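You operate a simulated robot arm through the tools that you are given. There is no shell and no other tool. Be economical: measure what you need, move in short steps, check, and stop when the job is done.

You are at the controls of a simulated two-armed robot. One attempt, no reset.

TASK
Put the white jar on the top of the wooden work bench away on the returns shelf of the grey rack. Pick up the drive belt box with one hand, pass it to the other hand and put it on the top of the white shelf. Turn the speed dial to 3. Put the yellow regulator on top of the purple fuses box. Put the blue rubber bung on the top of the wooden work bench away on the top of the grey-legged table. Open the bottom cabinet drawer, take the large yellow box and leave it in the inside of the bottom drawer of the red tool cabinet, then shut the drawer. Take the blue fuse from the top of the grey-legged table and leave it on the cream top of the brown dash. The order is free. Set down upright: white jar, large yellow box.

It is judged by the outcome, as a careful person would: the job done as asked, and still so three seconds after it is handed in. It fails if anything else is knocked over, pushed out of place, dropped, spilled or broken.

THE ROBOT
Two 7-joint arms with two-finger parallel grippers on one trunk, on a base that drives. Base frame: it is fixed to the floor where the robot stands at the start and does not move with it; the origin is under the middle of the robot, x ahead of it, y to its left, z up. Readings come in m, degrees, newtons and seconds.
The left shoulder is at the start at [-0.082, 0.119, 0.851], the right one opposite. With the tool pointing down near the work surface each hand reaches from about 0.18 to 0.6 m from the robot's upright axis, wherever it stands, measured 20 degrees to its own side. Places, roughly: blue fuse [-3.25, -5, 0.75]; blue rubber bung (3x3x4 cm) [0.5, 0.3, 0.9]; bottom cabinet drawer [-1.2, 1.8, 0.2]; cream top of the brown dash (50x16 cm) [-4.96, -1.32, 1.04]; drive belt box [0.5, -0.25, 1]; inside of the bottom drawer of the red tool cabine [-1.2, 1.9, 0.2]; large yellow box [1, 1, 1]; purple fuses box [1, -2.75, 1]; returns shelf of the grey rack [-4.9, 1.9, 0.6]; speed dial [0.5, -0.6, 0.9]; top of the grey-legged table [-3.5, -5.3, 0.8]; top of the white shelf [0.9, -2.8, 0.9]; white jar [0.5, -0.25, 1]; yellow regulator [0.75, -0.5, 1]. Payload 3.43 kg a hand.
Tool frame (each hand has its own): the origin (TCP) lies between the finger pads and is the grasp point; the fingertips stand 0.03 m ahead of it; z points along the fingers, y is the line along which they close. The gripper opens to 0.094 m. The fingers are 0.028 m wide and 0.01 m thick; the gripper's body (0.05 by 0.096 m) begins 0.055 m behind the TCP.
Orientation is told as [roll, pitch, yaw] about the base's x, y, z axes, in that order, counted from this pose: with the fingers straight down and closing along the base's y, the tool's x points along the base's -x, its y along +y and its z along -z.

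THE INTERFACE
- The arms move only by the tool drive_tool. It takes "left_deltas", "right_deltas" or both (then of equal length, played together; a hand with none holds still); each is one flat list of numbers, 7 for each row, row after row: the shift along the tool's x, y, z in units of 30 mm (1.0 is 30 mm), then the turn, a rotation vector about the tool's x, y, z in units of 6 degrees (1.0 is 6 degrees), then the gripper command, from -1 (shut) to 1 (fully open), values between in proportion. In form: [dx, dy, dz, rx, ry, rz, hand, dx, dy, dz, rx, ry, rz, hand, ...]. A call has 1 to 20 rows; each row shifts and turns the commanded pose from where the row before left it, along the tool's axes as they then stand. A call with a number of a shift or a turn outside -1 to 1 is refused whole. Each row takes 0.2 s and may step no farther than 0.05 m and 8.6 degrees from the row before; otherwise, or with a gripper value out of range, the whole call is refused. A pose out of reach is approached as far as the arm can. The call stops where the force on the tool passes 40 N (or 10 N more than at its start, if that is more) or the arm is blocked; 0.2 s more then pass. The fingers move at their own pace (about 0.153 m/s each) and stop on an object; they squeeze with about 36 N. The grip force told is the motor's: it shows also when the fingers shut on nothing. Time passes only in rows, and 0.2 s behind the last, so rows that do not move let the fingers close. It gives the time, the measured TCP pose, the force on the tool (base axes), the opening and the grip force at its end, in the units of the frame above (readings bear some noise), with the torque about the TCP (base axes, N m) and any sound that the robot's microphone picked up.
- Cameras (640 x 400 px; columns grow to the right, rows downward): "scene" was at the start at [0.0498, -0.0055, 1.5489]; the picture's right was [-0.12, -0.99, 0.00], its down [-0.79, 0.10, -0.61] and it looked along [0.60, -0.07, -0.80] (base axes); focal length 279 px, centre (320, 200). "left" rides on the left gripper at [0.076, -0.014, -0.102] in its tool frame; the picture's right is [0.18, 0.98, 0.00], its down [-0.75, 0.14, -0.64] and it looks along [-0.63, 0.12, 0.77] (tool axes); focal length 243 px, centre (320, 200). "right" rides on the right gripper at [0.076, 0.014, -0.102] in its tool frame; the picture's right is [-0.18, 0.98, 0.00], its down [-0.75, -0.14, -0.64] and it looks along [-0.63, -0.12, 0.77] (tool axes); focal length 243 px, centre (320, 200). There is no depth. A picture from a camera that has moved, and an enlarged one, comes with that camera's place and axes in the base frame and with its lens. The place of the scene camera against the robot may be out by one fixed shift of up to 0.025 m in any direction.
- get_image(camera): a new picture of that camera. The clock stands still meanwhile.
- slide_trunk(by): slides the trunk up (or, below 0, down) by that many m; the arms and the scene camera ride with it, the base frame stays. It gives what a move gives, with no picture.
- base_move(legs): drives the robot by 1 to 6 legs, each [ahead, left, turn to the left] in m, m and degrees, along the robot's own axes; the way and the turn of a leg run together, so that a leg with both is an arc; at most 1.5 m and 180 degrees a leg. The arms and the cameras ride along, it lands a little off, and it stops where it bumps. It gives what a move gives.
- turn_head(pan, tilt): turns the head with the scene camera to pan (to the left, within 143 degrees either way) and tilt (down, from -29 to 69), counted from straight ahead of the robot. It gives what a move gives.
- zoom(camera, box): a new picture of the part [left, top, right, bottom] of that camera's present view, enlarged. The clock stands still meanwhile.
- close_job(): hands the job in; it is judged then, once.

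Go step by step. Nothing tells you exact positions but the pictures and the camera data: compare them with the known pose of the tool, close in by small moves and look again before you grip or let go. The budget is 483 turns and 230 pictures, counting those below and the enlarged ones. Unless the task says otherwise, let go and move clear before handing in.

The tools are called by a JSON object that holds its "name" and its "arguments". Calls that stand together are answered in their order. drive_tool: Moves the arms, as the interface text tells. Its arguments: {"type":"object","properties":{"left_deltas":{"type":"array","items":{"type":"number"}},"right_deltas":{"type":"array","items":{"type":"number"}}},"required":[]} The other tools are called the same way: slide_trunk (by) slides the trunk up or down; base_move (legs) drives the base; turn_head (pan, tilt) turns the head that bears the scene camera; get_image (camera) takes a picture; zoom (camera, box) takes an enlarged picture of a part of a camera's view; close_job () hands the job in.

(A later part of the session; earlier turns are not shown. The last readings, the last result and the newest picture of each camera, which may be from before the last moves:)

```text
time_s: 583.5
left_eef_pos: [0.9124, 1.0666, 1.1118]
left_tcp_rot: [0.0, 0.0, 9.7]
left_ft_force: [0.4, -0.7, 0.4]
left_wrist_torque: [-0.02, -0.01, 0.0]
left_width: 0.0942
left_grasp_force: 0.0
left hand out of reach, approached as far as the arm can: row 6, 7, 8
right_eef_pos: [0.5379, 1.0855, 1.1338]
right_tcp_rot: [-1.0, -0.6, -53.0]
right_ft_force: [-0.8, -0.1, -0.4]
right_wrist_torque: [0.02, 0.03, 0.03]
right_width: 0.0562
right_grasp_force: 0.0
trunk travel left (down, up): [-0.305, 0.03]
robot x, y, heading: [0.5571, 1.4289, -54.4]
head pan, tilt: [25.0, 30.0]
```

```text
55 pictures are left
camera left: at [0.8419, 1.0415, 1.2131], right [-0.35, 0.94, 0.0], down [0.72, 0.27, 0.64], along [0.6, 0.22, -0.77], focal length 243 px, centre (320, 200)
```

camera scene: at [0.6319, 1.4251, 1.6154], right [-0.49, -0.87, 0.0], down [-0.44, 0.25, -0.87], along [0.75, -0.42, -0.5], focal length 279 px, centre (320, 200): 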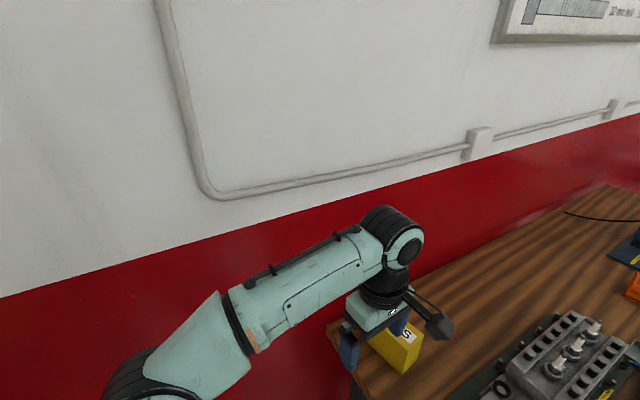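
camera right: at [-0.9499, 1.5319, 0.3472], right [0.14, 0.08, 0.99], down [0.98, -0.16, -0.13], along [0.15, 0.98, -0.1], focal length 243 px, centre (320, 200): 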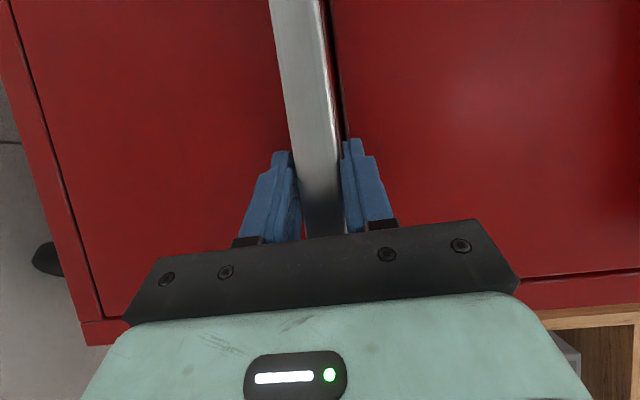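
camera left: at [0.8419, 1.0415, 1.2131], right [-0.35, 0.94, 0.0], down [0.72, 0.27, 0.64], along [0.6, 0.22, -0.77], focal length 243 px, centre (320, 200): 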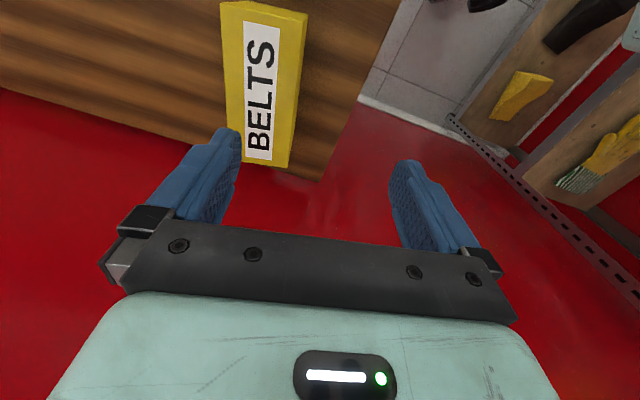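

{"name": "drive_tool", "arguments": {"left_deltas": [0, 0, 0.9, 0, 0, 0, 1, 0, 0, 0.9, 0, 0, 0, 1, 0, 0, 0.6, 0, 0, -0.3, 1]}}

{"name": "drive_tool", "arguments": {"left_deltas": [-0.3, -0.85, 0, 0, 0, 0, 1, -0.3, -0.85, 0, 0, 0, 0, 1]}}

{"name": "get_image", "arguments": {"camera": "left"}}

```text
time_s: 584.3
left_eef_pos: [0.9137, 1.0698, 1.04]
left_tcp_rot: [0.0, 0.0, 11.6]
left_ft_force: [0.2, -0.6, -1.1]
left_wrist_torque: [-0.01, 0.01, 0.01]
left_width: 0.094
left_grasp_force: 0.0
right_eef_pos: [0.5377, 1.085, 1.1314]
right_tcp_rot: [-1.0, -0.6, -52.9]
right_ft_force: [-0.4, 0.9, 0.3]
right_wrist_torque: [-0.04, 0.02, -0.02]
right_width: 0.0563
right_grasp_force: 0.1
trunk travel left (down, up): [-0.305, 0.03]
robot x, y, heading: [0.5597, 1.4276, -54.5]
head pan, tilt: [25.0, 30.0]
```

```text
time_s: 584.9
left_eef_pos: [0.9331, 1.0407, 1.0354]
left_tcp_rot: [0.0, 0.1, 11.5]
left_ft_force: [-0.6, -0.3, 0.1]
left_wrist_torque: [0.03, 0.01, 0.0]
left_width: 0.0938
left_grasp_force: 0.1
left hand out of reach, approached as far as the arm can: row 2
right_eef_pos: [0.5368, 1.0858, 1.1318]
right_tcp_rot: [-1.0, -0.6, -53.0]
right_ft_force: [0.0, 0.4, 0.0]
right_wrist_torque: [-0.02, 0.01, 0.01]
right_width: 0.0564
right_grasp_force: 0.0
trunk travel left (down, up): [-0.305, 0.03]
robot x, y, heading: [0.5562, 1.4288, -54.4]
head pan, tilt: [25.0, 30.0]
```

```text
54 pictures are left
camera left: at [0.863, 1.0112, 1.1376], right [-0.38, 0.93, 0.0], down [0.71, 0.29, 0.64], along [0.59, 0.24, -0.77], focal length 243 px, centre (320, 200)
```

left: 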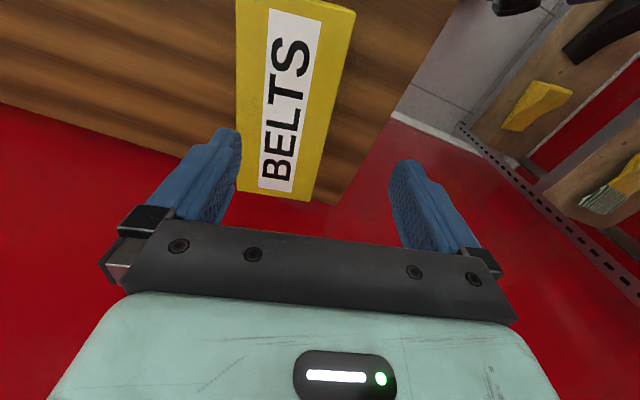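

{"name": "base_move", "arguments": {"legs": [[0.035, 0, 0]]}}

{"name": "get_image", "arguments": {"camera": "left"}}

```text
time_s: 585.8
left_eef_pos: [0.9531, 1.0126, 1.0355]
left_tcp_rot: [-0.1, 0.1, 11.5]
left_ft_force: [0.3, 0.5, 0.5]
left_wrist_torque: [0.0, 0.01, -0.01]
left_width: 0.0942
left_grasp_force: 0.0
right_eef_pos: [0.5575, 1.0567, 1.1316]
right_tcp_rot: [-1.0, -0.6, -52.8]
right_ft_force: [-0.5, 0.4, 0.2]
right_wrist_torque: [0.01, 0.0, 0.0]
right_width: 0.0562
right_grasp_force: 0.2
trunk travel left (down, up): [-0.305, 0.03]
robot x, y, heading: [0.5793, 1.4029, -54.3]
head pan, tilt: [25.0, 30.0]
```

```text
53 pictures are left
camera left: at [0.8822, 0.9831, 1.1377], right [-0.38, 0.93, 0.0], down [0.71, 0.29, 0.64], along [0.59, 0.24, -0.77], focal length 243 px, centre (320, 200)
```

left: 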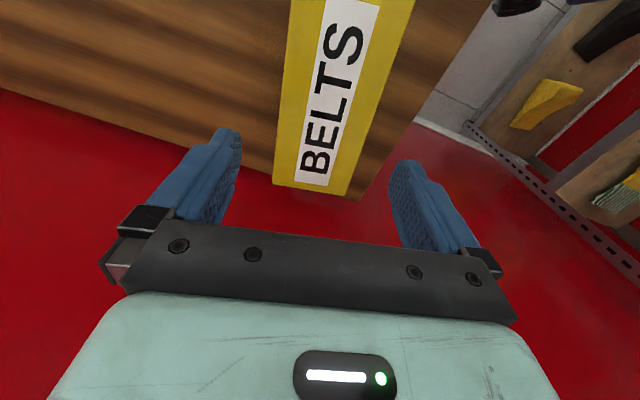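

{"name": "drive_tool", "arguments": {"left_deltas": [0.35, 0, 0.5, 0, 0, 0, 1, 0, 0, 0.9, 0, 0, 0, 1]}}

{"name": "get_image", "arguments": {"camera": "left"}}

```text
time_s: 586.4
left_eef_pos: [0.9454, 1.0071, 0.9932]
left_tcp_rot: [-0.1, 0.2, 11.6]
left_ft_force: [-0.7, 0.2, 0.2]
left_wrist_torque: [0.01, 0.02, 0.0]
left_width: 0.0941
left_grasp_force: 0.2
right_eef_pos: [0.5581, 1.0562, 1.1312]
right_tcp_rot: [-0.8, -0.5, -52.9]
right_ft_force: [0.2, -0.5, 0.9]
right_wrist_torque: [0.03, 0.03, 0.02]
right_width: 0.0565
right_grasp_force: 0.0
trunk travel left (down, up): [-0.305, 0.03]
robot x, y, heading: [0.5814, 1.3971, -54.3]
head pan, tilt: [25.0, 30.0]
```

```text
52 pictures are left
camera left: at [0.8731, 0.9786, 1.0946], right [-0.38, 0.93, 0.0], down [0.71, 0.29, 0.64], along [0.59, 0.24, -0.77], focal length 243 px, centre (320, 200)
```

left: 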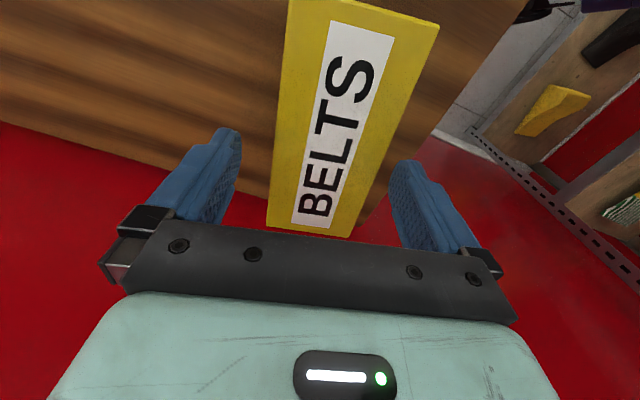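

{"name": "drive_tool", "arguments": {"left_deltas": [0, 0.22, 0, 0, 0, 0, 1, 0, 0, 0.8, 0, 0, 0, 1]}}

{"name": "get_image", "arguments": {"camera": "left"}}

```text
time_s: 587.0
left_eef_pos: [0.9424, 1.0159, 0.9692]
left_tcp_rot: [0.0, 0.1, 11.7]
left_ft_force: [0.0, -0.6, 0.1]
left_wrist_torque: [0.02, -0.01, -0.01]
left_width: 0.0942
left_grasp_force: 0.0
right_eef_pos: [0.5572, 1.0571, 1.1317]
right_tcp_rot: [-0.9, -0.6, -52.9]
right_ft_force: [0.3, 0.6, 0.4]
right_wrist_torque: [-0.02, 0.0, 0.05]
right_width: 0.0562
right_grasp_force: 0.1
trunk travel left (down, up): [-0.305, 0.03]
robot x, y, heading: [0.5795, 1.4029, -54.3]
head pan, tilt: [25.0, 30.0]
```

```text
51 pictures are left
camera left: at [0.8715, 0.9867, 1.0715], right [-0.38, 0.93, 0.0], down [0.71, 0.29, 0.64], along [0.59, 0.24, -0.77], focal length 243 px, centre (320, 200)
```

left: 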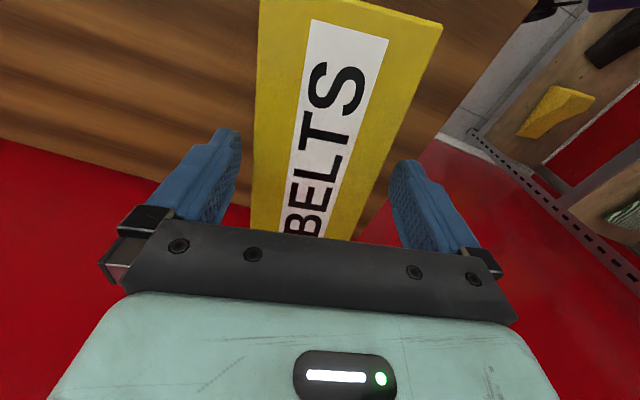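

{"name": "drive_tool", "arguments": {"left_deltas": [0, 0, 0.75, 0, 0, 0, 1, 0, 0, 0.7, 0, 0, 0, 1]}}

{"name": "drive_tool", "arguments": {"left_deltas": [0, 0, 0, 0, 0, 0, 0.6, 0, 0, 0, 0, 0, 0, -1, 0, 0, 0, 0, 0, 0, -1, 0, 0, 0, 0, 0, 0, -1]}}

```text
time_s: 587.6
left_eef_pos: [0.9423, 1.0156, 0.9274]
left_tcp_rot: [0.0, 0.2, 11.6]
left_ft_force: [-0.4, 0.1, -0.7]
left_wrist_torque: [0.0, -0.02, 0.0]
left_width: 0.094
left_grasp_force: 0.1
right_eef_pos: [0.5576, 1.057, 1.1313]
right_tcp_rot: [-0.9, -0.5, -52.9]
right_ft_force: [-0.3, -0.3, -0.4]
right_wrist_torque: [0.0, 0.02, -0.01]
right_width: 0.0562
right_grasp_force: 0.1
trunk travel left (down, up): [-0.305, 0.03]
robot x, y, heading: [0.5818, 1.404, -54.4]
head pan, tilt: [25.0, 30.0]
```

```text
time_s: 588.6
left_eef_pos: [0.9413, 1.0146, 0.9291]
left_tcp_rot: [0.0, 0.1, 11.5]
left_ft_force: [-0.8, -0.5, 0.3]
left_wrist_torque: [-0.06, -0.12, -0.09]
left_width: 0.0744
left_grasp_force: 35.7
right_eef_pos: [0.5586, 1.057, 1.1328]
right_tcp_rot: [-1.0, -0.6, -52.9]
right_ft_force: [0.0, 0.3, 0.1]
right_wrist_torque: [-0.01, 0.01, 0.03]
right_width: 0.0565
right_grasp_force: 0.1
trunk travel left (down, up): [-0.305, 0.03]
robot x, y, heading: [0.5806, 1.4007, -54.5]
head pan, tilt: [25.0, 30.0]
```

Gripped at 74 mm. Lift, draw in, and look.

{"name": "drive_tool", "arguments": {"left_deltas": [0, 0, -0.5, 0, 0, 0, -1, 0, 0, -0.8, 0, 0, 0, -1, 0.3, 0.6, -0.8, 0, 0, 0, -1, 0.4, 0.8, -0.6, 0, 0, 0, -1, 0.4, 0.8, -0.5, 0, 0, 0, -1, 0.4, 0.8, -0.5, 0, 0, 0, -1, 0.4, 0.8, -0.5, 0, 0, 0, -1]}}

{"name": "get_image", "arguments": {"camera": "left"}}

{"name": "get_image", "arguments": {"camera": "scene"}}

```text
time_s: 590.2
left_eef_pos: [0.8645, 1.1154, 1.0517]
left_tcp_rot: [-0.1, -0.1, 11.7]
left_ft_force: [-0.5, 0.7, -3.1]
left_wrist_torque: [0.02, -0.03, 0.0]
left_width: 0.0743
left_grasp_force: 36.0
right_eef_pos: [0.5571, 1.0586, 1.1308]
right_tcp_rot: [-1.1, -0.6, -53.0]
right_ft_force: [-0.2, 0.0, -0.3]
right_wrist_torque: [-0.01, -0.03, 0.01]
right_width: 0.0564
right_grasp_force: 0.0
trunk travel left (down, up): [-0.305, 0.03]
robot x, y, heading: [0.5788, 1.4046, -54.4]
head pan, tilt: [25.0, 30.0]
```

```text
50 pictures are left
camera left: at [0.7939, 1.0865, 1.1527], right [-0.38, 0.93, 0.0], down [0.71, 0.29, 0.64], along [0.59, 0.24, -0.77], focal length 243 px, centre (320, 200)
```

left: 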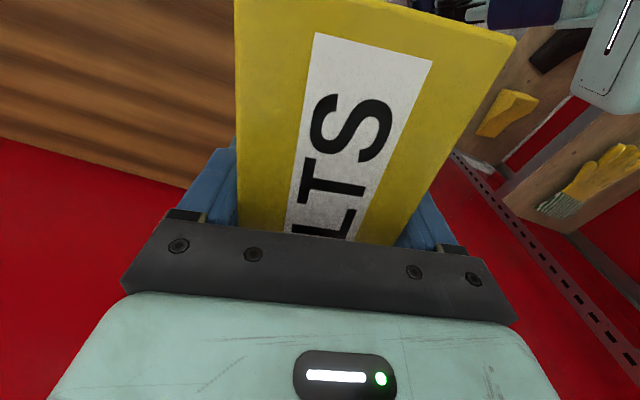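

```text
49 pictures are left
camera scene: at [0.6518, 1.3979, 1.6153], right [-0.49, -0.87, 0.0], down [-0.44, 0.25, -0.87], along [0.75, -0.43, -0.5], focal length 279 px, centre (320, 200)
```

scene: 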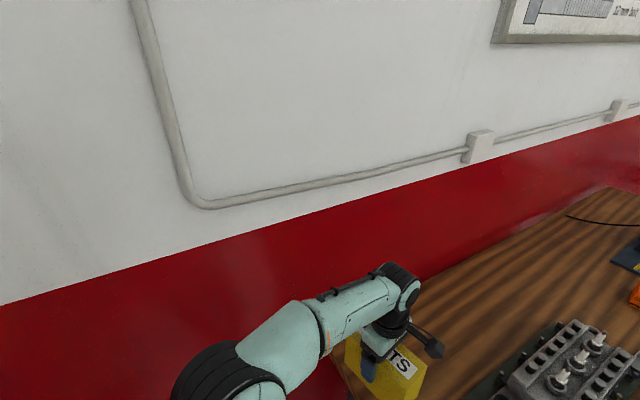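

{"name": "drive_tool", "arguments": {"left_deltas": [0.4, 0.9, -0.4, 0, 0, 0, -1, 0.4, 0.9, -0.4, 0, 0, 0, -1, 0.4, 0.9, -0.4, 0, 0, 0, -1, 0.4, 0.9, -0.4, 0, 0, 0, -1, 0, 0, 0, 0, 0, 1, -1, 0, 0, 0, 0, 0, 1, -1, 0, 0, 0, 0, 0, 1, -1, 0, 0, 0, 0, 0, 1, -1, 0, 0, 0, 0, 0, 1, -1, 0, 0, 0, 0, 0, 1, -1, 0, 0, 0, 0, 0, 1, -1, 0, 0, 0, 0, 0, 1, -1, 0, 0, 0, 0, 0, 1, -1, 0, 0, 0, 0, 0, 1, -1, 0, 0, 0, 0, 0, 1, -1]}}

{"name": "get_image", "arguments": {"camera": "scene"}}

```text
time_s: 593.4
left_eef_pos: [0.794, 1.2123, 1.1002]
left_tcp_rot: [0.0, -0.1, -54.5]
left_ft_force: [0.5, 0.4, -3.3]
left_wrist_torque: [0.01, 0.02, -0.02]
left_width: 0.0742
left_grasp_force: 36.3
right_eef_pos: [0.558, 1.0568, 1.1318]
right_tcp_rot: [-0.8, -0.6, -52.9]
right_ft_force: [-0.2, -1.0, 1.1]
right_wrist_torque: [-0.02, -0.02, 0.04]
right_width: 0.0565
right_grasp_force: 0.1
trunk travel left (down, up): [-0.305, 0.03]
robot x, y, heading: [0.5792, 1.3993, -54.5]
head pan, tilt: [25.0, 30.0]
```

```text
48 pictures are left
camera scene: at [0.652, 1.3969, 1.6154], right [-0.49, -0.87, 0.0], down [-0.44, 0.25, -0.87], along [0.75, -0.43, -0.5], focal length 279 px, centre (320, 200)
```

scene: 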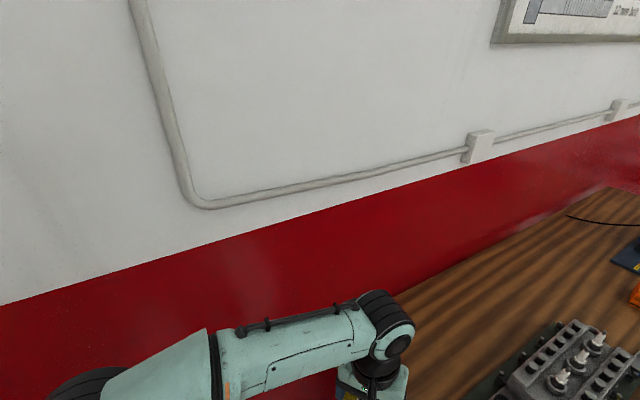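

{"name": "base_move", "arguments": {"legs": [[-0.06, 0, 11], [-0.27, -0.25, 0], [-0.3, -0.27, 0]]}}

{"name": "base_move", "arguments": {"legs": [[0.35, -0.45, 0], [-0.5, -0.45, 0]]}}

```text
time_s: 599.5
left_eef_pos: [0.0129, 1.32, 1.1006]
left_tcp_rot: [-0.1, 0.0, -43.6]
left_ft_force: [0.0, 0.8, -3.3]
left_wrist_torque: [-0.02, -0.04, 0.01]
left_width: 0.0741
left_grasp_force: 35.8
right_eef_pos: [-0.1883, 1.1245, 1.1318]
right_tcp_rot: [-0.9, -0.6, -42.1]
right_ft_force: [-0.2, 0.0, 0.5]
right_wrist_torque: [0.0, -0.01, 0.02]
right_width: 0.0565
right_grasp_force: 0.2
trunk travel left (down, up): [-0.305, 0.03]
robot x, y, heading: [-0.2344, 1.4655, -43.4]
head pan, tilt: [25.0, 30.0]
```

```text
time_s: 608.1
left_eef_pos: [-0.709, 0.7544, 1.1009]
left_tcp_rot: [0.2, -0.1, -42.6]
left_ft_force: [0.1, -0.3, -2.3]
left_wrist_torque: [-0.05, 0.03, 0.01]
left_width: 0.0741
left_grasp_force: 36.1
right_eef_pos: [-0.9096, 0.5544, 1.1321]
right_tcp_rot: [-0.9, -0.6, -41.2]
right_ft_force: [-0.1, -0.1, 0.2]
right_wrist_torque: [0.01, -0.02, -0.01]
right_width: 0.0565
right_grasp_force: 0.1
trunk travel left (down, up): [-0.305, 0.03]
robot x, y, heading: [-0.9593, 0.8991, -42.6]
head pan, tilt: [25.0, 30.0]
```

{"name": "base_move", "arguments": {"legs": [[0.1, -0.25, 0], [0, 0, 132.6]]}}

{"name": "turn_head", "arguments": {"pan": 0, "tilt": 45}}

{"name": "get_image", "arguments": {"camera": "scene"}}

```text
time_s: 616.5
left_eef_pos: [-1.1385, 0.9213, 1.1006]
left_tcp_rot: [-0.1, -0.1, 93.2]
left_ft_force: [-1.3, 0.3, -2.9]
left_wrist_torque: [0.01, -0.01, 0.01]
left_width: 0.0744
left_grasp_force: 36.3
right_eef_pos: [-0.8576, 0.9245, 1.1317]
right_tcp_rot: [-0.9, -0.6, 94.7]
right_ft_force: [0.2, 0.1, -0.8]
right_wrist_torque: [0.02, 0.0, -0.02]
right_width: 0.0566
right_grasp_force: 0.0
trunk travel left (down, up): [-0.305, 0.03]
robot x, y, heading: [-1.0642, 0.6435, 93.4]
head pan, tilt: [25.0, 30.0]
```

```text
time_s: 617.4
left_eef_pos: [-1.1393, 0.9212, 1.1002]
left_tcp_rot: [0.0, 0.0, 93.2]
left_ft_force: [0.1, 0.0, -2.8]
left_wrist_torque: [-0.02, -0.02, 0.03]
left_width: 0.0744
left_grasp_force: 36.3
right_eef_pos: [-0.8578, 0.924, 1.1325]
right_tcp_rot: [-1.0, -0.6, 94.7]
right_ft_force: [-0.2, -0.2, -0.6]
right_wrist_torque: [0.01, 0.02, -0.02]
right_width: 0.0565
right_grasp_force: 0.0
trunk travel left (down, up): [-0.305, 0.03]
robot x, y, heading: [-1.063, 0.6437, 93.1]
head pan, tilt: [0.0, 45.0]
```

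```text
47 pictures are left
camera scene: at [-1.0418, 0.6857, 1.5928], right [1.0, 0.06, 0.0], down [0.04, -0.71, -0.71], along [-0.04, 0.71, -0.71], focal length 279 px, centre (320, 200)
```

scene: 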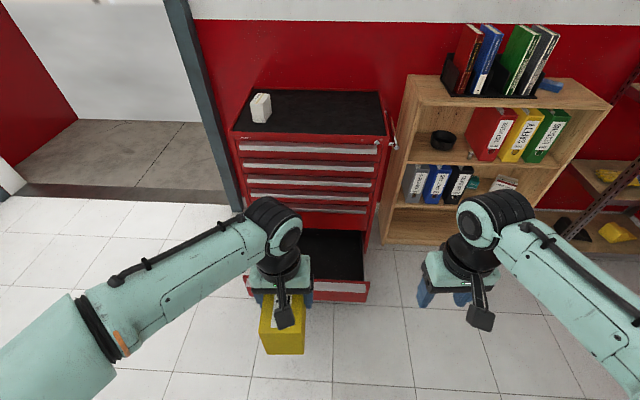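

Box held well. Lower the trunk, square up, and approach the drawer.

{"name": "slide_trunk", "arguments": {"by": -0.3}}

{"name": "base_move", "arguments": {"legs": [[0, -0.05, -3.2], [0.33, 0, 0]]}}

{"name": "turn_head", "arguments": {"pan": 5, "tilt": 55}}

{"name": "get_image", "arguments": {"camera": "scene"}}

```text
time_s: 620.4
left_eef_pos: [-1.1404, 0.9212, 0.8011]
left_tcp_rot: [-0.2, 0.0, 93.2]
left_ft_force: [-1.0, -0.5, -2.7]
left_wrist_torque: [-0.01, -0.03, 0.02]
left_width: 0.0743
left_grasp_force: 36.1
right_eef_pos: [-0.8565, 0.9245, 0.8308]
right_tcp_rot: [-0.9, -0.6, 94.7]
right_ft_force: [-0.6, 0.1, 0.0]
right_wrist_torque: [0.04, 0.0, -0.01]
right_width: 0.0565
right_grasp_force: 0.0
trunk travel left (down, up): [-0.005, 0.33]
robot x, y, heading: [-1.0603, 0.6449, 93.1]
head pan, tilt: [0.0, 45.0]
```

```text
time_s: 623.3
left_eef_pos: [-1.073, 1.2478, 0.7992]
left_tcp_rot: [-0.1, 0.1, 89.8]
left_ft_force: [-0.1, 0.3, -3.2]
left_wrist_torque: [0.05, -0.03, -0.03]
left_width: 0.0742
left_grasp_force: 36.1
right_eef_pos: [-0.7896, 1.2362, 0.8324]
right_tcp_rot: [-0.9, -0.6, 91.3]
right_ft_force: [0.1, 0.1, 0.8]
right_wrist_torque: [0.02, -0.01, -0.01]
right_width: 0.0563
right_grasp_force: 0.0
trunk travel left (down, up): [-0.005, 0.33]
robot x, y, heading: [-1.0067, 0.9686, 89.9]
head pan, tilt: [0.0, 45.0]
```

```text
time_s: 624.0
left_eef_pos: [-1.0741, 1.2482, 0.8008]
left_tcp_rot: [-0.1, -0.1, 89.8]
left_ft_force: [-0.3, 0.2, -2.8]
left_wrist_torque: [0.08, -0.01, 0.0]
left_width: 0.0743
left_grasp_force: 36.1
right_eef_pos: [-0.7895, 1.2351, 0.8318]
right_tcp_rot: [-0.8, -0.6, 91.2]
right_ft_force: [0.1, 0.5, -0.4]
right_wrist_torque: [0.01, 0.0, 0.02]
right_width: 0.0563
right_grasp_force: 0.1
trunk travel left (down, up): [-0.005, 0.33]
robot x, y, heading: [-1.0059, 0.9693, 90.0]
head pan, tilt: [5.0, 55.0]
```

```text
46 pictures are left
camera scene: at [-0.9944, 1.0488, 1.2721], right [1.0, 0.08, 0.0], down [0.07, -0.82, -0.57], along [-0.05, 0.57, -0.82], focal length 279 px, centre (320, 200)
```

scene: 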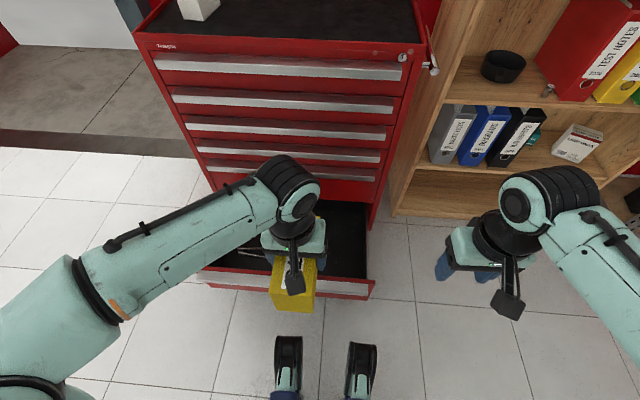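

{"name": "drive_tool", "arguments": {"left_deltas": [-0.9, 0, 0.5, 0, 0, 0, -1, -0.9, 0, 0.5, 0, 0, 0, -1, -0.9, 0, 0.5, 0, 0, 0, -1, -0.9, 0, 0.5, 0, 0, 0, -1, -0.9, 0, 0.5, 0, 0, 0, -1, -0.9, 0, 0.5, 0, 0, 0, -1, -0.9, 0, 0.5, 0, 0, 0, -1, -0.9, 0, 0.5, 0, 0, 0, -1, -0.9, 0, 0.5, 0, 0, 0, -1]}}

{"name": "drive_tool", "arguments": {"left_deltas": [0, 0, 0.95, 0, 0, 0, -1, 0, 0, 0.95, 0, 0, 0, -1, 0, 0, 0.95, 0, 0, 0, -1, 0, 0, 0.95, 0, 0, 0, -1, 0, 0, 0.95, 0, 0, 0, -1, 0, 0, 0.95, 0, 0, 0, -1]}}

{"name": "get_image", "arguments": {"camera": "scene"}}

{"name": "get_image", "arguments": {"camera": "left"}}

```text
time_s: 626.0
left_eef_pos: [-1.0709, 1.4902, 0.6676]
left_tcp_rot: [0.0, 0.1, 89.8]
left_ft_force: [-0.2, 0.4, -2.4]
left_wrist_torque: [-0.02, -0.04, 0.03]
left_width: 0.0743
left_grasp_force: 36.4
right_eef_pos: [-0.7901, 1.2349, 0.8322]
right_tcp_rot: [-0.9, -0.5, 91.3]
right_ft_force: [-0.4, 0.2, 0.2]
right_wrist_torque: [0.0, -0.02, -0.01]
right_width: 0.0566
right_grasp_force: 0.1
trunk travel left (down, up): [-0.005, 0.33]
robot x, y, heading: [-1.0066, 0.9691, 89.7]
head pan, tilt: [5.0, 55.0]
```

```text
time_s: 627.4
left_eef_pos: [-1.0702, 1.4902, 0.4936]
left_tcp_rot: [-0.1, 0.0, 89.7]
left_ft_force: [0.1, 0.6, -1.6]
left_wrist_torque: [0.01, 0.01, 0.03]
left_width: 0.0742
left_grasp_force: 35.8
right_eef_pos: [-0.7892, 1.2374, 0.8315]
right_tcp_rot: [-0.9, -0.6, 91.2]
right_ft_force: [0.4, 0.6, 0.8]
right_wrist_torque: [0.0, -0.01, -0.01]
right_width: 0.0564
right_grasp_force: 0.0
trunk travel left (down, up): [-0.005, 0.33]
robot x, y, heading: [-1.0082, 0.9713, 89.9]
head pan, tilt: [5.0, 55.0]
```

```text
45 pictures are left
camera scene: at [-0.9944, 1.0489, 1.2721], right [1.0, 0.08, 0.0], down [0.07, -0.82, -0.57], along [-0.05, 0.57, -0.82], focal length 279 px, centre (320, 200)
```

scene: 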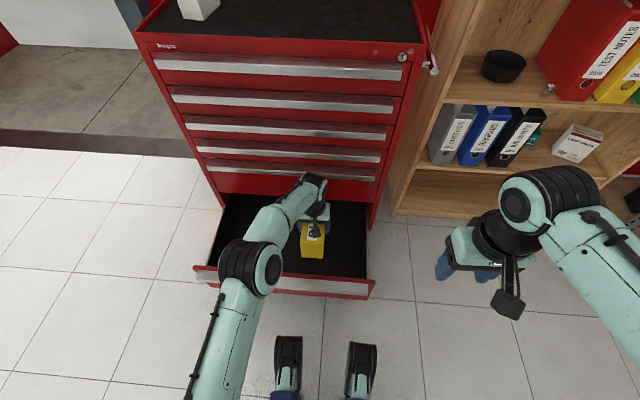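

```text
44 pictures are left
camera left: at [-1.0557, 1.4132, 0.5946], right [-0.98, -0.18, 0.0], down [-0.14, 0.75, 0.64], along [-0.12, 0.63, -0.77], focal length 243 px, centre (320, 200)
```

left: 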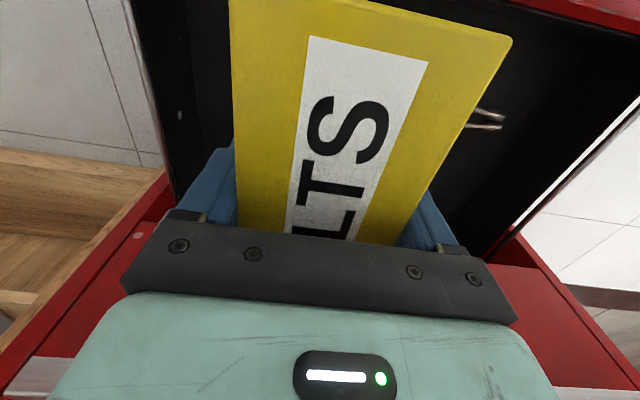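

{"name": "drive_tool", "arguments": {"left_deltas": [0, 0, 0.95, 0, 0, 0, -1, 0, 0, 0.95, 0, 0, 0, -1, 0, 0, 0.95, 0, 0, 0, -1, 0, 0, 0.95, 0, 0, 0, -1, 0, 0, 0.95, 0, 0, 0, -1]}}

{"name": "get_image", "arguments": {"camera": "scene"}}

{"name": "get_image", "arguments": {"camera": "left"}}

```text
time_s: 628.6
left_eef_pos: [-1.0713, 1.4898, 0.3521]
left_tcp_rot: [-0.1, 0.0, 89.8]
left_ft_force: [-0.2, 0.1, -2.9]
left_wrist_torque: [0.02, -0.02, 0.01]
left_width: 0.0741
left_grasp_force: 36.2
right_eef_pos: [-0.7899, 1.2363, 0.8312]
right_tcp_rot: [-0.8, -0.5, 91.3]
right_ft_force: [-0.8, -0.6, -0.2]
right_wrist_torque: [-0.04, 0.02, -0.01]
right_width: 0.0563
right_grasp_force: 0.1
trunk travel left (down, up): [-0.005, 0.33]
robot x, y, heading: [-1.0064, 0.9676, 90.0]
head pan, tilt: [5.0, 55.0]
```

```text
43 pictures are left
camera scene: at [-0.9944, 1.0489, 1.2721], right [1.0, 0.08, 0.0], down [0.07, -0.82, -0.57], along [-0.05, 0.57, -0.82], focal length 279 px, centre (320, 200)
```

scene: 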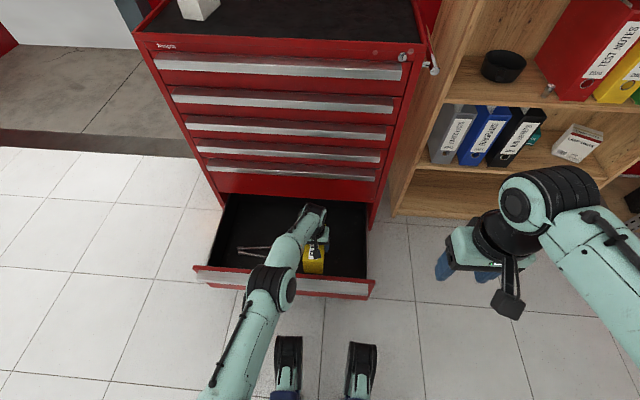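

```text
42 pictures are left
camera left: at [-1.0556, 1.4143, 0.452], right [-0.98, -0.18, 0.0], down [-0.14, 0.75, 0.64], along [-0.12, 0.63, -0.77], focal length 243 px, centre (320, 200)
```

left: 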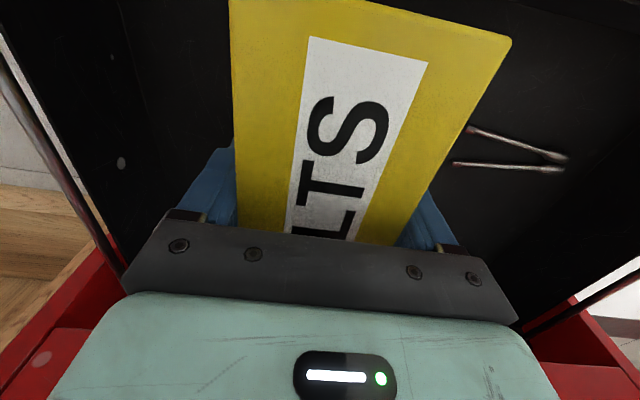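

{"name": "drive_tool", "arguments": {"left_deltas": [0, 0, 0.7, 0, 0, 0, -1, 0, 0, 0.7, 0, 0, 0, -1]}}

{"name": "drive_tool", "arguments": {"left_deltas": [0, 0, 0.4, 0, 0, 0, -1]}}

{"name": "zoom", "arguments": {"camera": "scene", "box": [180, 170, 400, 320]}}

```text
time_s: 629.2
left_eef_pos: [-1.0713, 1.4828, 0.312]
left_tcp_rot: [-0.2, 0.0, 89.8]
left_ft_force: [0.9, 0.5, -3.2]
left_wrist_torque: [0.01, 0.0, -0.01]
left_width: 0.0742
left_grasp_force: 36.4
left hand out of reach, approached as far as the arm can: row 2
right_eef_pos: [-0.7899, 1.2351, 0.8322]
right_tcp_rot: [-0.9, -0.7, 91.2]
right_ft_force: [0.3, 0.1, 0.1]
right_wrist_torque: [0.02, 0.02, -0.03]
right_width: 0.056
right_grasp_force: 0.1
trunk travel left (down, up): [-0.005, 0.33]
robot x, y, heading: [-1.0101, 0.9677, 89.6]
head pan, tilt: [5.0, 55.0]
```

```text
time_s: 629.6
left_eef_pos: [-1.0729, 1.4773, 0.3027]
left_tcp_rot: [0.0, 0.0, 89.8]
left_ft_force: [-1.1, 0.3, -3.2]
left_wrist_torque: [-0.01, 0.03, -0.01]
left_width: 0.074
left_grasp_force: 36.1
left hand out of reach, approached as far as the arm can: row 1
right_eef_pos: [-0.7894, 1.2361, 0.8326]
right_tcp_rot: [-0.9, -0.5, 91.2]
right_ft_force: [-0.6, 0.4, -0.8]
right_wrist_torque: [0.01, 0.01, -0.01]
right_width: 0.0565
right_grasp_force: 0.0
trunk travel left (down, up): [-0.005, 0.33]
robot x, y, heading: [-1.0079, 0.9671, 89.9]
head pan, tilt: [5.0, 55.0]
```

```text
2.67 times, centred on (290, 245) of scene
camera zoom: at [-0.9945, 1.0488, 1.2721], right [1.0, 0.08, 0.0], down [0.07, -0.82, -0.57], along [-0.05, 0.57, -0.82], focal length 745 px, centre (400, 80)
```

zoom: 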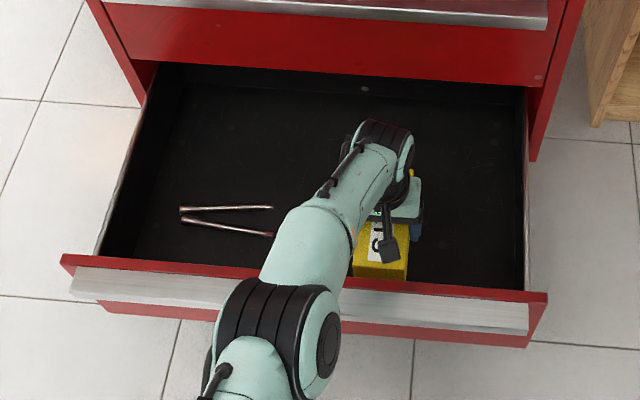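

{"name": "base_move", "arguments": {"legs": [[0.05, 0, 0]]}}

{"name": "drive_tool", "arguments": {"left_deltas": [0.2, 0, 0.5, 0, 0, 0, -1]}}

{"name": "drive_tool", "arguments": {"left_deltas": [0.2, 0, 0.4, 0, 0, 0, -1]}}

```text
time_s: 630.5
left_eef_pos: [-1.0721, 1.5263, 0.302]
left_tcp_rot: [0.0, 0.0, 89.7]
left_ft_force: [0.4, 0.4, -3.0]
left_wrist_torque: [-0.01, 0.0, -0.04]
left_width: 0.0742
left_grasp_force: 35.5
right_eef_pos: [-0.79, 1.284, 0.8318]
right_tcp_rot: [-0.8, -0.6, 91.3]
right_ft_force: [0.6, 0.4, -0.2]
right_wrist_torque: [-0.04, 0.01, 0.0]
right_width: 0.0563
right_grasp_force: 0.2
trunk travel left (down, up): [-0.005, 0.33]
robot x, y, heading: [-1.0054, 1.0177, 89.7]
head pan, tilt: [5.0, 55.0]
```

```text
time_s: 630.9
left_eef_pos: [-1.0719, 1.521, 0.2868]
left_tcp_rot: [0.0, 0.2, 89.7]
left_ft_force: [-0.5, 0.3, -2.0]
left_wrist_torque: [0.04, 0.02, -0.02]
left_width: 0.0743
left_grasp_force: 36.4
right_eef_pos: [-0.7891, 1.2848, 0.8316]
right_tcp_rot: [-1.0, -0.6, 91.2]
right_ft_force: [0.1, -0.1, 0.4]
right_wrist_torque: [0.01, -0.01, -0.01]
right_width: 0.0562
right_grasp_force: 0.0
trunk travel left (down, up): [-0.005, 0.33]
robot x, y, heading: [-1.0071, 1.0191, 89.9]
head pan, tilt: [5.0, 55.0]
```

```text
time_s: 631.3
left_eef_pos: [-1.0701, 1.5154, 0.2747]
left_tcp_rot: [0.0, 0.0, 89.7]
left_ft_force: [-0.5, -0.6, -2.8]
left_wrist_torque: [0.04, 0.0, -0.02]
left_width: 0.0743
left_grasp_force: 36.2
right_eef_pos: [-0.7895, 1.2839, 0.8303]
right_tcp_rot: [-0.9, -0.6, 91.2]
right_ft_force: [-0.6, -0.4, 0.0]
right_wrist_torque: [0.0, 0.01, 0.01]
right_width: 0.0564
right_grasp_force: 0.0
trunk travel left (down, up): [-0.005, 0.33]
robot x, y, heading: [-1.0081, 1.0156, 89.9]
head pan, tilt: [5.0, 55.0]
```

{"name": "drive_tool", "arguments": {"left_deltas": [0.1, 0, 0.3, 0, 0, 0, -1]}}

{"name": "drive_tool", "arguments": {"left_deltas": [0.1, 0, 0.25, 0, 0, 0, -1]}}

{"name": "drive_tool", "arguments": {"left_deltas": [0.1, 0, 0.25, 0, 0, 0, -1]}}

```text
time_s: 631.7
left_eef_pos: [-1.0698, 1.5113, 0.267]
left_tcp_rot: [0.1, 0.0, 89.7]
left_ft_force: [-1.0, 0.4, -3.4]
left_wrist_torque: [0.02, 0.0, -0.02]
left_width: 0.0742
left_grasp_force: 35.9
right_eef_pos: [-0.7894, 1.2849, 0.8315]
right_tcp_rot: [-0.9, -0.6, 91.2]
right_ft_force: [-1.4, 0.1, 0.0]
right_wrist_torque: [0.01, 0.01, 0.01]
right_width: 0.0563
right_grasp_force: 0.1
trunk travel left (down, up): [-0.005, 0.33]
robot x, y, heading: [-1.0075, 1.0163, 89.8]
head pan, tilt: [5.0, 55.0]
```

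```text
time_s: 632.1
left_eef_pos: [-1.0713, 1.5089, 0.2595]
left_tcp_rot: [-0.1, 0.0, 89.7]
left_ft_force: [-0.3, 0.7, -2.5]
left_wrist_torque: [0.03, 0.0, 0.01]
left_width: 0.0743
left_grasp_force: 35.7
right_eef_pos: [-0.7891, 1.2829, 0.8315]
right_tcp_rot: [-1.0, -0.6, 91.2]
right_ft_force: [-0.9, 0.3, -1.4]
right_wrist_torque: [-0.01, 0.0, -0.01]
right_width: 0.0562
right_grasp_force: 0.1
trunk travel left (down, up): [-0.005, 0.33]
robot x, y, heading: [-1.007, 1.0174, 89.9]
head pan, tilt: [5.0, 55.0]
```

```text
time_s: 632.5
left_eef_pos: [-1.0728, 1.5058, 0.2521]
left_tcp_rot: [0.1, 0.1, 89.7]
left_ft_force: [-0.7, 0.3, -2.8]
left_wrist_torque: [-0.01, -0.02, 0.05]
left_width: 0.074
left_grasp_force: 36.2
right_eef_pos: [-0.7884, 1.2828, 0.8324]
right_tcp_rot: [-0.8, -0.5, 91.2]
right_ft_force: [0.6, -0.9, 0.0]
right_wrist_torque: [0.01, 0.0, -0.01]
right_width: 0.0564
right_grasp_force: 0.2
trunk travel left (down, up): [-0.005, 0.33]
robot x, y, heading: [-1.0073, 1.0185, 89.8]
head pan, tilt: [5.0, 55.0]
```

{"name": "drive_tool", "arguments": {"left_deltas": [0.1, 0, 0.25, 0, 0, 0, -1]}}

{"name": "drive_tool", "arguments": {"left_deltas": [0.1, 0, 0.25, 0, 0, 0, -1]}}

{"name": "drive_tool", "arguments": {"left_deltas": [0.1, 0, 0.25, 0, 0, 0, -1]}}

{"name": "get_image", "arguments": {"camera": "left"}}

```text
time_s: 632.9
left_eef_pos: [-1.0714, 1.5033, 0.2446]
left_tcp_rot: [-0.1, 0.1, 89.8]
left_ft_force: [0.5, 0.9, -3.0]
left_wrist_torque: [0.01, 0.0, -0.01]
left_width: 0.0741
left_grasp_force: 36.4
right_eef_pos: [-0.7895, 1.284, 0.8318]
right_tcp_rot: [-0.9, -0.7, 91.2]
right_ft_force: [0.5, 0.7, 0.3]
right_wrist_torque: [-0.03, 0.01, -0.01]
right_width: 0.0565
right_grasp_force: 0.0
trunk travel left (down, up): [-0.005, 0.33]
robot x, y, heading: [-1.0105, 1.0143, 89.9]
head pan, tilt: [5.0, 55.0]
```

```text
time_s: 633.3
left_eef_pos: [-1.0715, 1.5005, 0.2395]
left_tcp_rot: [0.0, 0.0, 89.7]
left_ft_force: [-1.1, -1.1, 7.3]
left_wrist_torque: [-0.78, 0.35, 0.0]
left_width: 0.0742
left_grasp_force: 36.1
right_eef_pos: [-0.7894, 1.2832, 0.831]
right_tcp_rot: [-0.9, -0.6, 91.2]
right_ft_force: [-0.5, -0.2, -0.9]
right_wrist_torque: [0.01, 0.04, 0.01]
right_width: 0.0562
right_grasp_force: 0.1
trunk travel left (down, up): [-0.005, 0.33]
robot x, y, heading: [-1.0114, 1.0169, 89.8]
head pan, tilt: [5.0, 55.0]
```

```text
time_s: 633.7
left_eef_pos: [-1.0723, 1.5002, 0.2341]
left_tcp_rot: [-0.2, -0.6, 89.7]
left_ft_force: [1.5, 0.0, 32.8]
left_wrist_torque: [0.27, 0.53, -0.08]
left_width: 0.0743
left_grasp_force: 35.4
right_eef_pos: [-0.7898, 1.2815, 0.8313]
right_tcp_rot: [-0.8, -0.7, 91.2]
right_ft_force: [-0.6, 0.5, -1.0]
right_wrist_torque: [0.0, 0.0, 0.0]
right_width: 0.0562
right_grasp_force: 0.1
trunk travel left (down, up): [-0.005, 0.33]
robot x, y, heading: [-1.01, 1.0166, 89.7]
head pan, tilt: [5.0, 55.0]
```

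```text
40 pictures are left
camera left: at [-1.0572, 1.4228, 0.3351], right [-0.98, -0.18, 0.0], down [-0.14, 0.75, 0.65], along [-0.11, 0.64, -0.76], focal length 243 px, centre (320, 200)
```

left: 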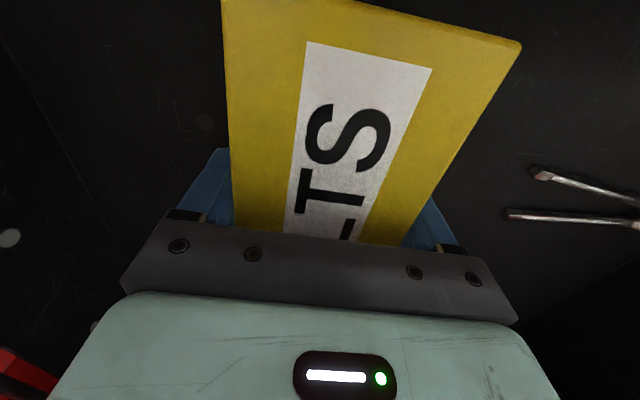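

Box stands on the drawer floor. Ease, open, and rise.

{"name": "drive_tool", "arguments": {"left_deltas": [0, 0, -0.2, 0, 0, 0, -1, 0, 0, 0, 0, 0, 0, 0.8, 0, 0, 0, 0, 0, 0, 0.9, 0, 0, -0.4, 0, 0, 0, 0.9, 0, 0, -0.8, 0, 0, 0, 0.9, 0, 0, -0.9, 0, 0, 0, 0.9, 0, 0, -0.9, 0, 0, 0, 0.9, 0, 0, -0.9, 0, 0, 0, 0.9, 0, 0, -0.9, 0, 0, 0, 0.9, 0, 0, -0.9, 0, 0, 0, 0.9]}}

{"name": "get_image", "arguments": {"camera": "left"}}

```text
time_s: 635.9
left_eef_pos: [-1.071, 1.4937, 0.4062]
left_tcp_rot: [-0.2, 0.0, 89.7]
left_ft_force: [0.7, 0.0, 0.6]
left_wrist_torque: [0.01, 0.02, 0.03]
left_width: 0.0891
left_grasp_force: 0.1
right_eef_pos: [-0.7886, 1.2835, 0.8324]
right_tcp_rot: [-0.8, -0.5, 91.2]
right_ft_force: [-1.0, 0.4, -0.4]
right_wrist_torque: [-0.01, 0.0, 0.01]
right_width: 0.0566
right_grasp_force: 0.1
trunk travel left (down, up): [-0.005, 0.33]
robot x, y, heading: [-1.0097, 1.0176, 89.8]
head pan, tilt: [5.0, 55.0]
```

```text
39 pictures are left
camera left: at [-1.0563, 1.4184, 0.5075], right [-0.98, -0.18, 0.0], down [-0.14, 0.75, 0.64], along [-0.11, 0.63, -0.77], focal length 243 px, centre (320, 200)
```

left: 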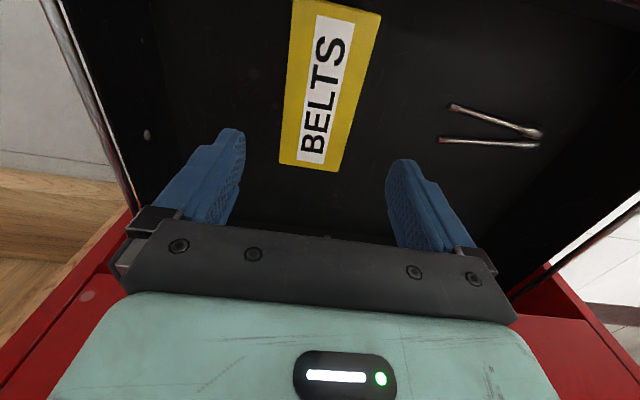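

Box is upright in the drawer. Raise the hand, back off, then lower a closed fist in front of the drawer to push it shut.

{"name": "drive_tool", "arguments": {"left_deltas": [0, 0, -0.9, 0, 0, 0, 0.5, 0, 0, -0.9, 0, 0, 0, 0, 0, 0, -0.9, 0, 0, 0, -1, 0, 0, -0.9, 0, 0, 0, -1, 0, 0, -0.9, 0, 0, 0, -1, 0, 0, -0.9, 0, 0, 0, -1, 0, 0, -0.9, 0, 0, 0, -1]}}

{"name": "base_move", "arguments": {"legs": [[-0.26, 0, 0]]}}

{"name": "drive_tool", "arguments": {"left_deltas": [0.2, 0.3, 0.95, 0, 0, 0, -1, 0.2, 0.3, 0.95, 0, 0, 0, -1, 0.2, 0.3, 0.95, 0, 0, 0, -1, 0, 0.3, 0.95, 0, 0, 0, -1, 0, 0.3, 0.95, 0, 0, 0, -1, 0, 0.3, 0.95, 0, 0, 0, -1, 0, 0.3, 0.95, 0, 0, 0, -1, 0, 0.3, 0.95, 0, 0, 0, -1, 0, 0.3, 0.95, 0, 0, 0, -1, 0, 0, 0.95, 0, 0, 0, -1]}}

{"name": "get_image", "arguments": {"camera": "scene"}}

```text
time_s: 637.5
left_eef_pos: [-1.0753, 1.4978, 0.5964]
left_tcp_rot: [0.1, 0.1, 89.7]
left_ft_force: [-0.8, 0.0, 0.4]
left_wrist_torque: [0.02, 0.01, 0.02]
left_width: 0.0002
left_grasp_force: 33.0
right_eef_pos: [-0.7892, 1.2829, 0.8316]
right_tcp_rot: [-0.9, -0.6, 91.2]
right_ft_force: [0.2, -0.5, -0.3]
right_wrist_torque: [-0.01, -0.01, -0.05]
right_width: 0.0567
right_grasp_force: 0.1
trunk travel left (down, up): [-0.005, 0.33]
robot x, y, heading: [-1.0104, 1.0151, 89.7]
head pan, tilt: [5.0, 55.0]
```

```text
time_s: 639.4
left_eef_pos: [-1.0757, 1.2479, 0.5957]
left_tcp_rot: [0.0, 0.1, 89.8]
left_ft_force: [-0.3, -0.8, 0.1]
left_wrist_torque: [-0.04, 0.01, 0.01]
left_width: 0.0
left_grasp_force: 32.9
right_eef_pos: [-0.7903, 1.034, 0.8309]
right_tcp_rot: [-0.9, -0.6, 91.3]
right_ft_force: [0.1, 0.1, 0.1]
right_wrist_torque: [0.04, -0.02, -0.01]
right_width: 0.0564
right_grasp_force: 0.0
trunk travel left (down, up): [-0.005, 0.33]
robot x, y, heading: [-1.0091, 0.7658, 89.8]
head pan, tilt: [5.0, 55.0]
```

```text
time_s: 641.6
left_eef_pos: [-1.157, 1.232, 0.3122]
left_tcp_rot: [-0.2, 0.0, 89.7]
left_ft_force: [0.3, 0.1, -0.6]
left_wrist_torque: [-0.01, 0.02, 0.0]
left_width: 0.0002
left_grasp_force: 32.7
right_eef_pos: [-0.7913, 1.034, 0.8313]
right_tcp_rot: [-0.9, -0.6, 91.3]
right_ft_force: [-0.1, 0.8, -0.2]
right_wrist_torque: [0.0, -0.02, 0.01]
right_width: 0.0563
right_grasp_force: 0.2
trunk travel left (down, up): [-0.005, 0.33]
robot x, y, heading: [-1.0112, 0.763, 89.9]
head pan, tilt: [5.0, 55.0]
```

```text
38 pictures are left
camera scene: at [-0.9952, 0.8468, 1.2721], right [1.0, 0.08, 0.0], down [0.07, -0.82, -0.57], along [-0.05, 0.57, -0.82], focal length 279 px, centre (320, 200)
```

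scene: 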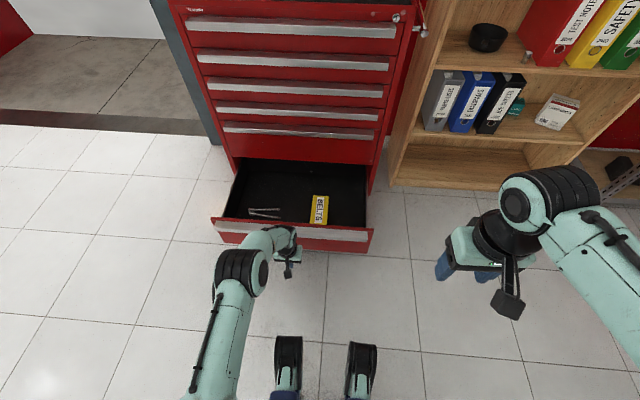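

{"name": "drive_tool", "arguments": {"left_deltas": [0, 0, 0.9, 0, 0, 0, -1]}}

{"name": "base_move", "arguments": {"legs": [[0.12, 0, 0]]}}

{"name": "base_move", "arguments": {"legs": [[0.12, 0, 0]]}}

{"name": "get_image", "arguments": {"camera": "scene"}}

```text
time_s: 642.0
left_eef_pos: [-1.1573, 1.2301, 0.2854]
left_tcp_rot: [0.0, 0.0, 89.8]
left_ft_force: [-0.2, 0.2, -0.2]
left_wrist_torque: [0.0, 0.04, -0.01]
left_width: 0.0002
left_grasp_force: 33.3
right_eef_pos: [-0.7905, 1.0333, 0.8321]
right_tcp_rot: [-0.8, -0.6, 91.3]
right_ft_force: [0.2, 0.4, -0.3]
right_wrist_torque: [-0.02, 0.03, -0.01]
right_width: 0.0562
right_grasp_force: 0.1
trunk travel left (down, up): [-0.005, 0.33]
robot x, y, heading: [-1.0038, 0.7668, 89.8]
head pan, tilt: [5.0, 55.0]
```

```text
time_s: 643.2
left_eef_pos: [-1.1558, 1.3499, 0.2854]
left_tcp_rot: [0.0, 0.0, 89.6]
left_ft_force: [-1.0, 0.0, -0.7]
left_wrist_torque: [0.02, -0.02, 0.03]
left_width: 0.0001
left_grasp_force: 33.6
right_eef_pos: [-0.7887, 1.1518, 0.8309]
right_tcp_rot: [-0.8, -0.6, 91.1]
right_ft_force: [0.2, -0.3, 0.4]
right_wrist_torque: [-0.02, -0.02, -0.01]
right_width: 0.0564
right_grasp_force: 0.1
trunk travel left (down, up): [-0.005, 0.33]
robot x, y, heading: [-1.0097, 0.8901, 89.7]
head pan, tilt: [5.0, 55.0]
```

```text
time_s: 644.4
left_eef_pos: [-1.1542, 1.4714, 0.2849]
left_tcp_rot: [0.0, 0.2, 89.5]
left_ft_force: [0.4, -0.8, 0.4]
left_wrist_torque: [0.06, -0.02, -0.01]
left_width: 0.0
left_grasp_force: 33.1
right_eef_pos: [-0.7877, 1.272, 0.8314]
right_tcp_rot: [-0.8, -0.7, 91.1]
right_ft_force: [-0.5, 0.0, -0.1]
right_wrist_torque: [-0.01, -0.01, -0.03]
right_width: 0.0561
right_grasp_force: 0.0
trunk travel left (down, up): [-0.005, 0.33]
robot x, y, heading: [-1.0058, 1.0024, 89.5]
head pan, tilt: [5.0, 55.0]
```

```text
37 pictures are left
camera scene: at [-0.9934, 1.0863, 1.2721], right [1.0, 0.08, 0.0], down [0.07, -0.82, -0.57], along [-0.05, 0.57, -0.82], focal length 279 px, centre (320, 200)
```

scene: 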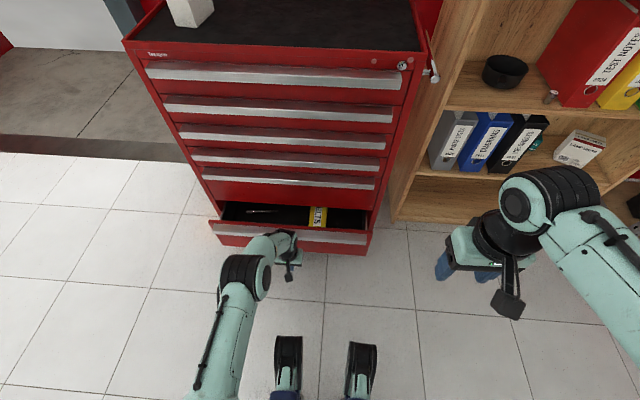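

{"name": "base_move", "arguments": {"legs": [[0.12, 0, 0]]}}

{"name": "base_move", "arguments": {"legs": [[0.08, 0, 0]]}}

{"name": "get_image", "arguments": {"camera": "scene"}}

```text
time_s: 645.7
left_eef_pos: [-1.1528, 1.5867, 0.2847]
left_tcp_rot: [-0.1, 0.1, 89.6]
left_ft_force: [-0.5, -0.7, 0.3]
left_wrist_torque: [-0.01, -0.02, -0.04]
left_width: 0.0001
left_grasp_force: 33.2
right_eef_pos: [-0.7892, 1.3904, 0.8315]
right_tcp_rot: [-0.9, -0.6, 91.1]
right_ft_force: [0.2, 0.4, 0.3]
right_wrist_torque: [-0.04, 0.02, 0.0]
right_width: 0.0566
right_grasp_force: 0.0
trunk travel left (down, up): [-0.005, 0.33]
robot x, y, heading: [-1.0077, 1.1221, 89.7]
head pan, tilt: [5.0, 55.0]
```

```text
time_s: 646.6
left_eef_pos: [-1.1535, 1.6083, 0.28]
left_tcp_rot: [0.1, 3.0, 90.0]
left_ft_force: [1.4, -2.2, 0.3]
left_wrist_torque: [0.17, 0.04, 0.03]
left_width: 0.0003
left_grasp_force: 32.5
right_eef_pos: [-0.7871, 1.4267, 0.8316]
right_tcp_rot: [-1.0, -0.6, 91.1]
right_ft_force: [0.2, -0.5, 1.0]
right_wrist_torque: [0.01, 0.02, 0.01]
right_width: 0.056
right_grasp_force: 0.1
trunk travel left (down, up): [-0.005, 0.33]
robot x, y, heading: [-1.0076, 1.159, 89.7]
head pan, tilt: [5.0, 55.0]
stopped in leg 1: the force on the tool passed its limit at 158 N (the readings are from after the stop); the commanded pose is now the measured one
```

```text
36 pictures are left
camera scene: at [-0.9926, 1.2402, 1.2721], right [1.0, 0.08, 0.0], down [0.07, -0.82, -0.57], along [-0.05, 0.57, -0.82], focal length 279 px, centre (320, 200)
```

scene: 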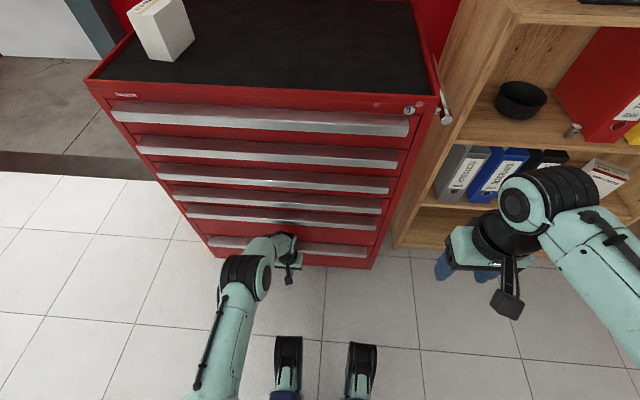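

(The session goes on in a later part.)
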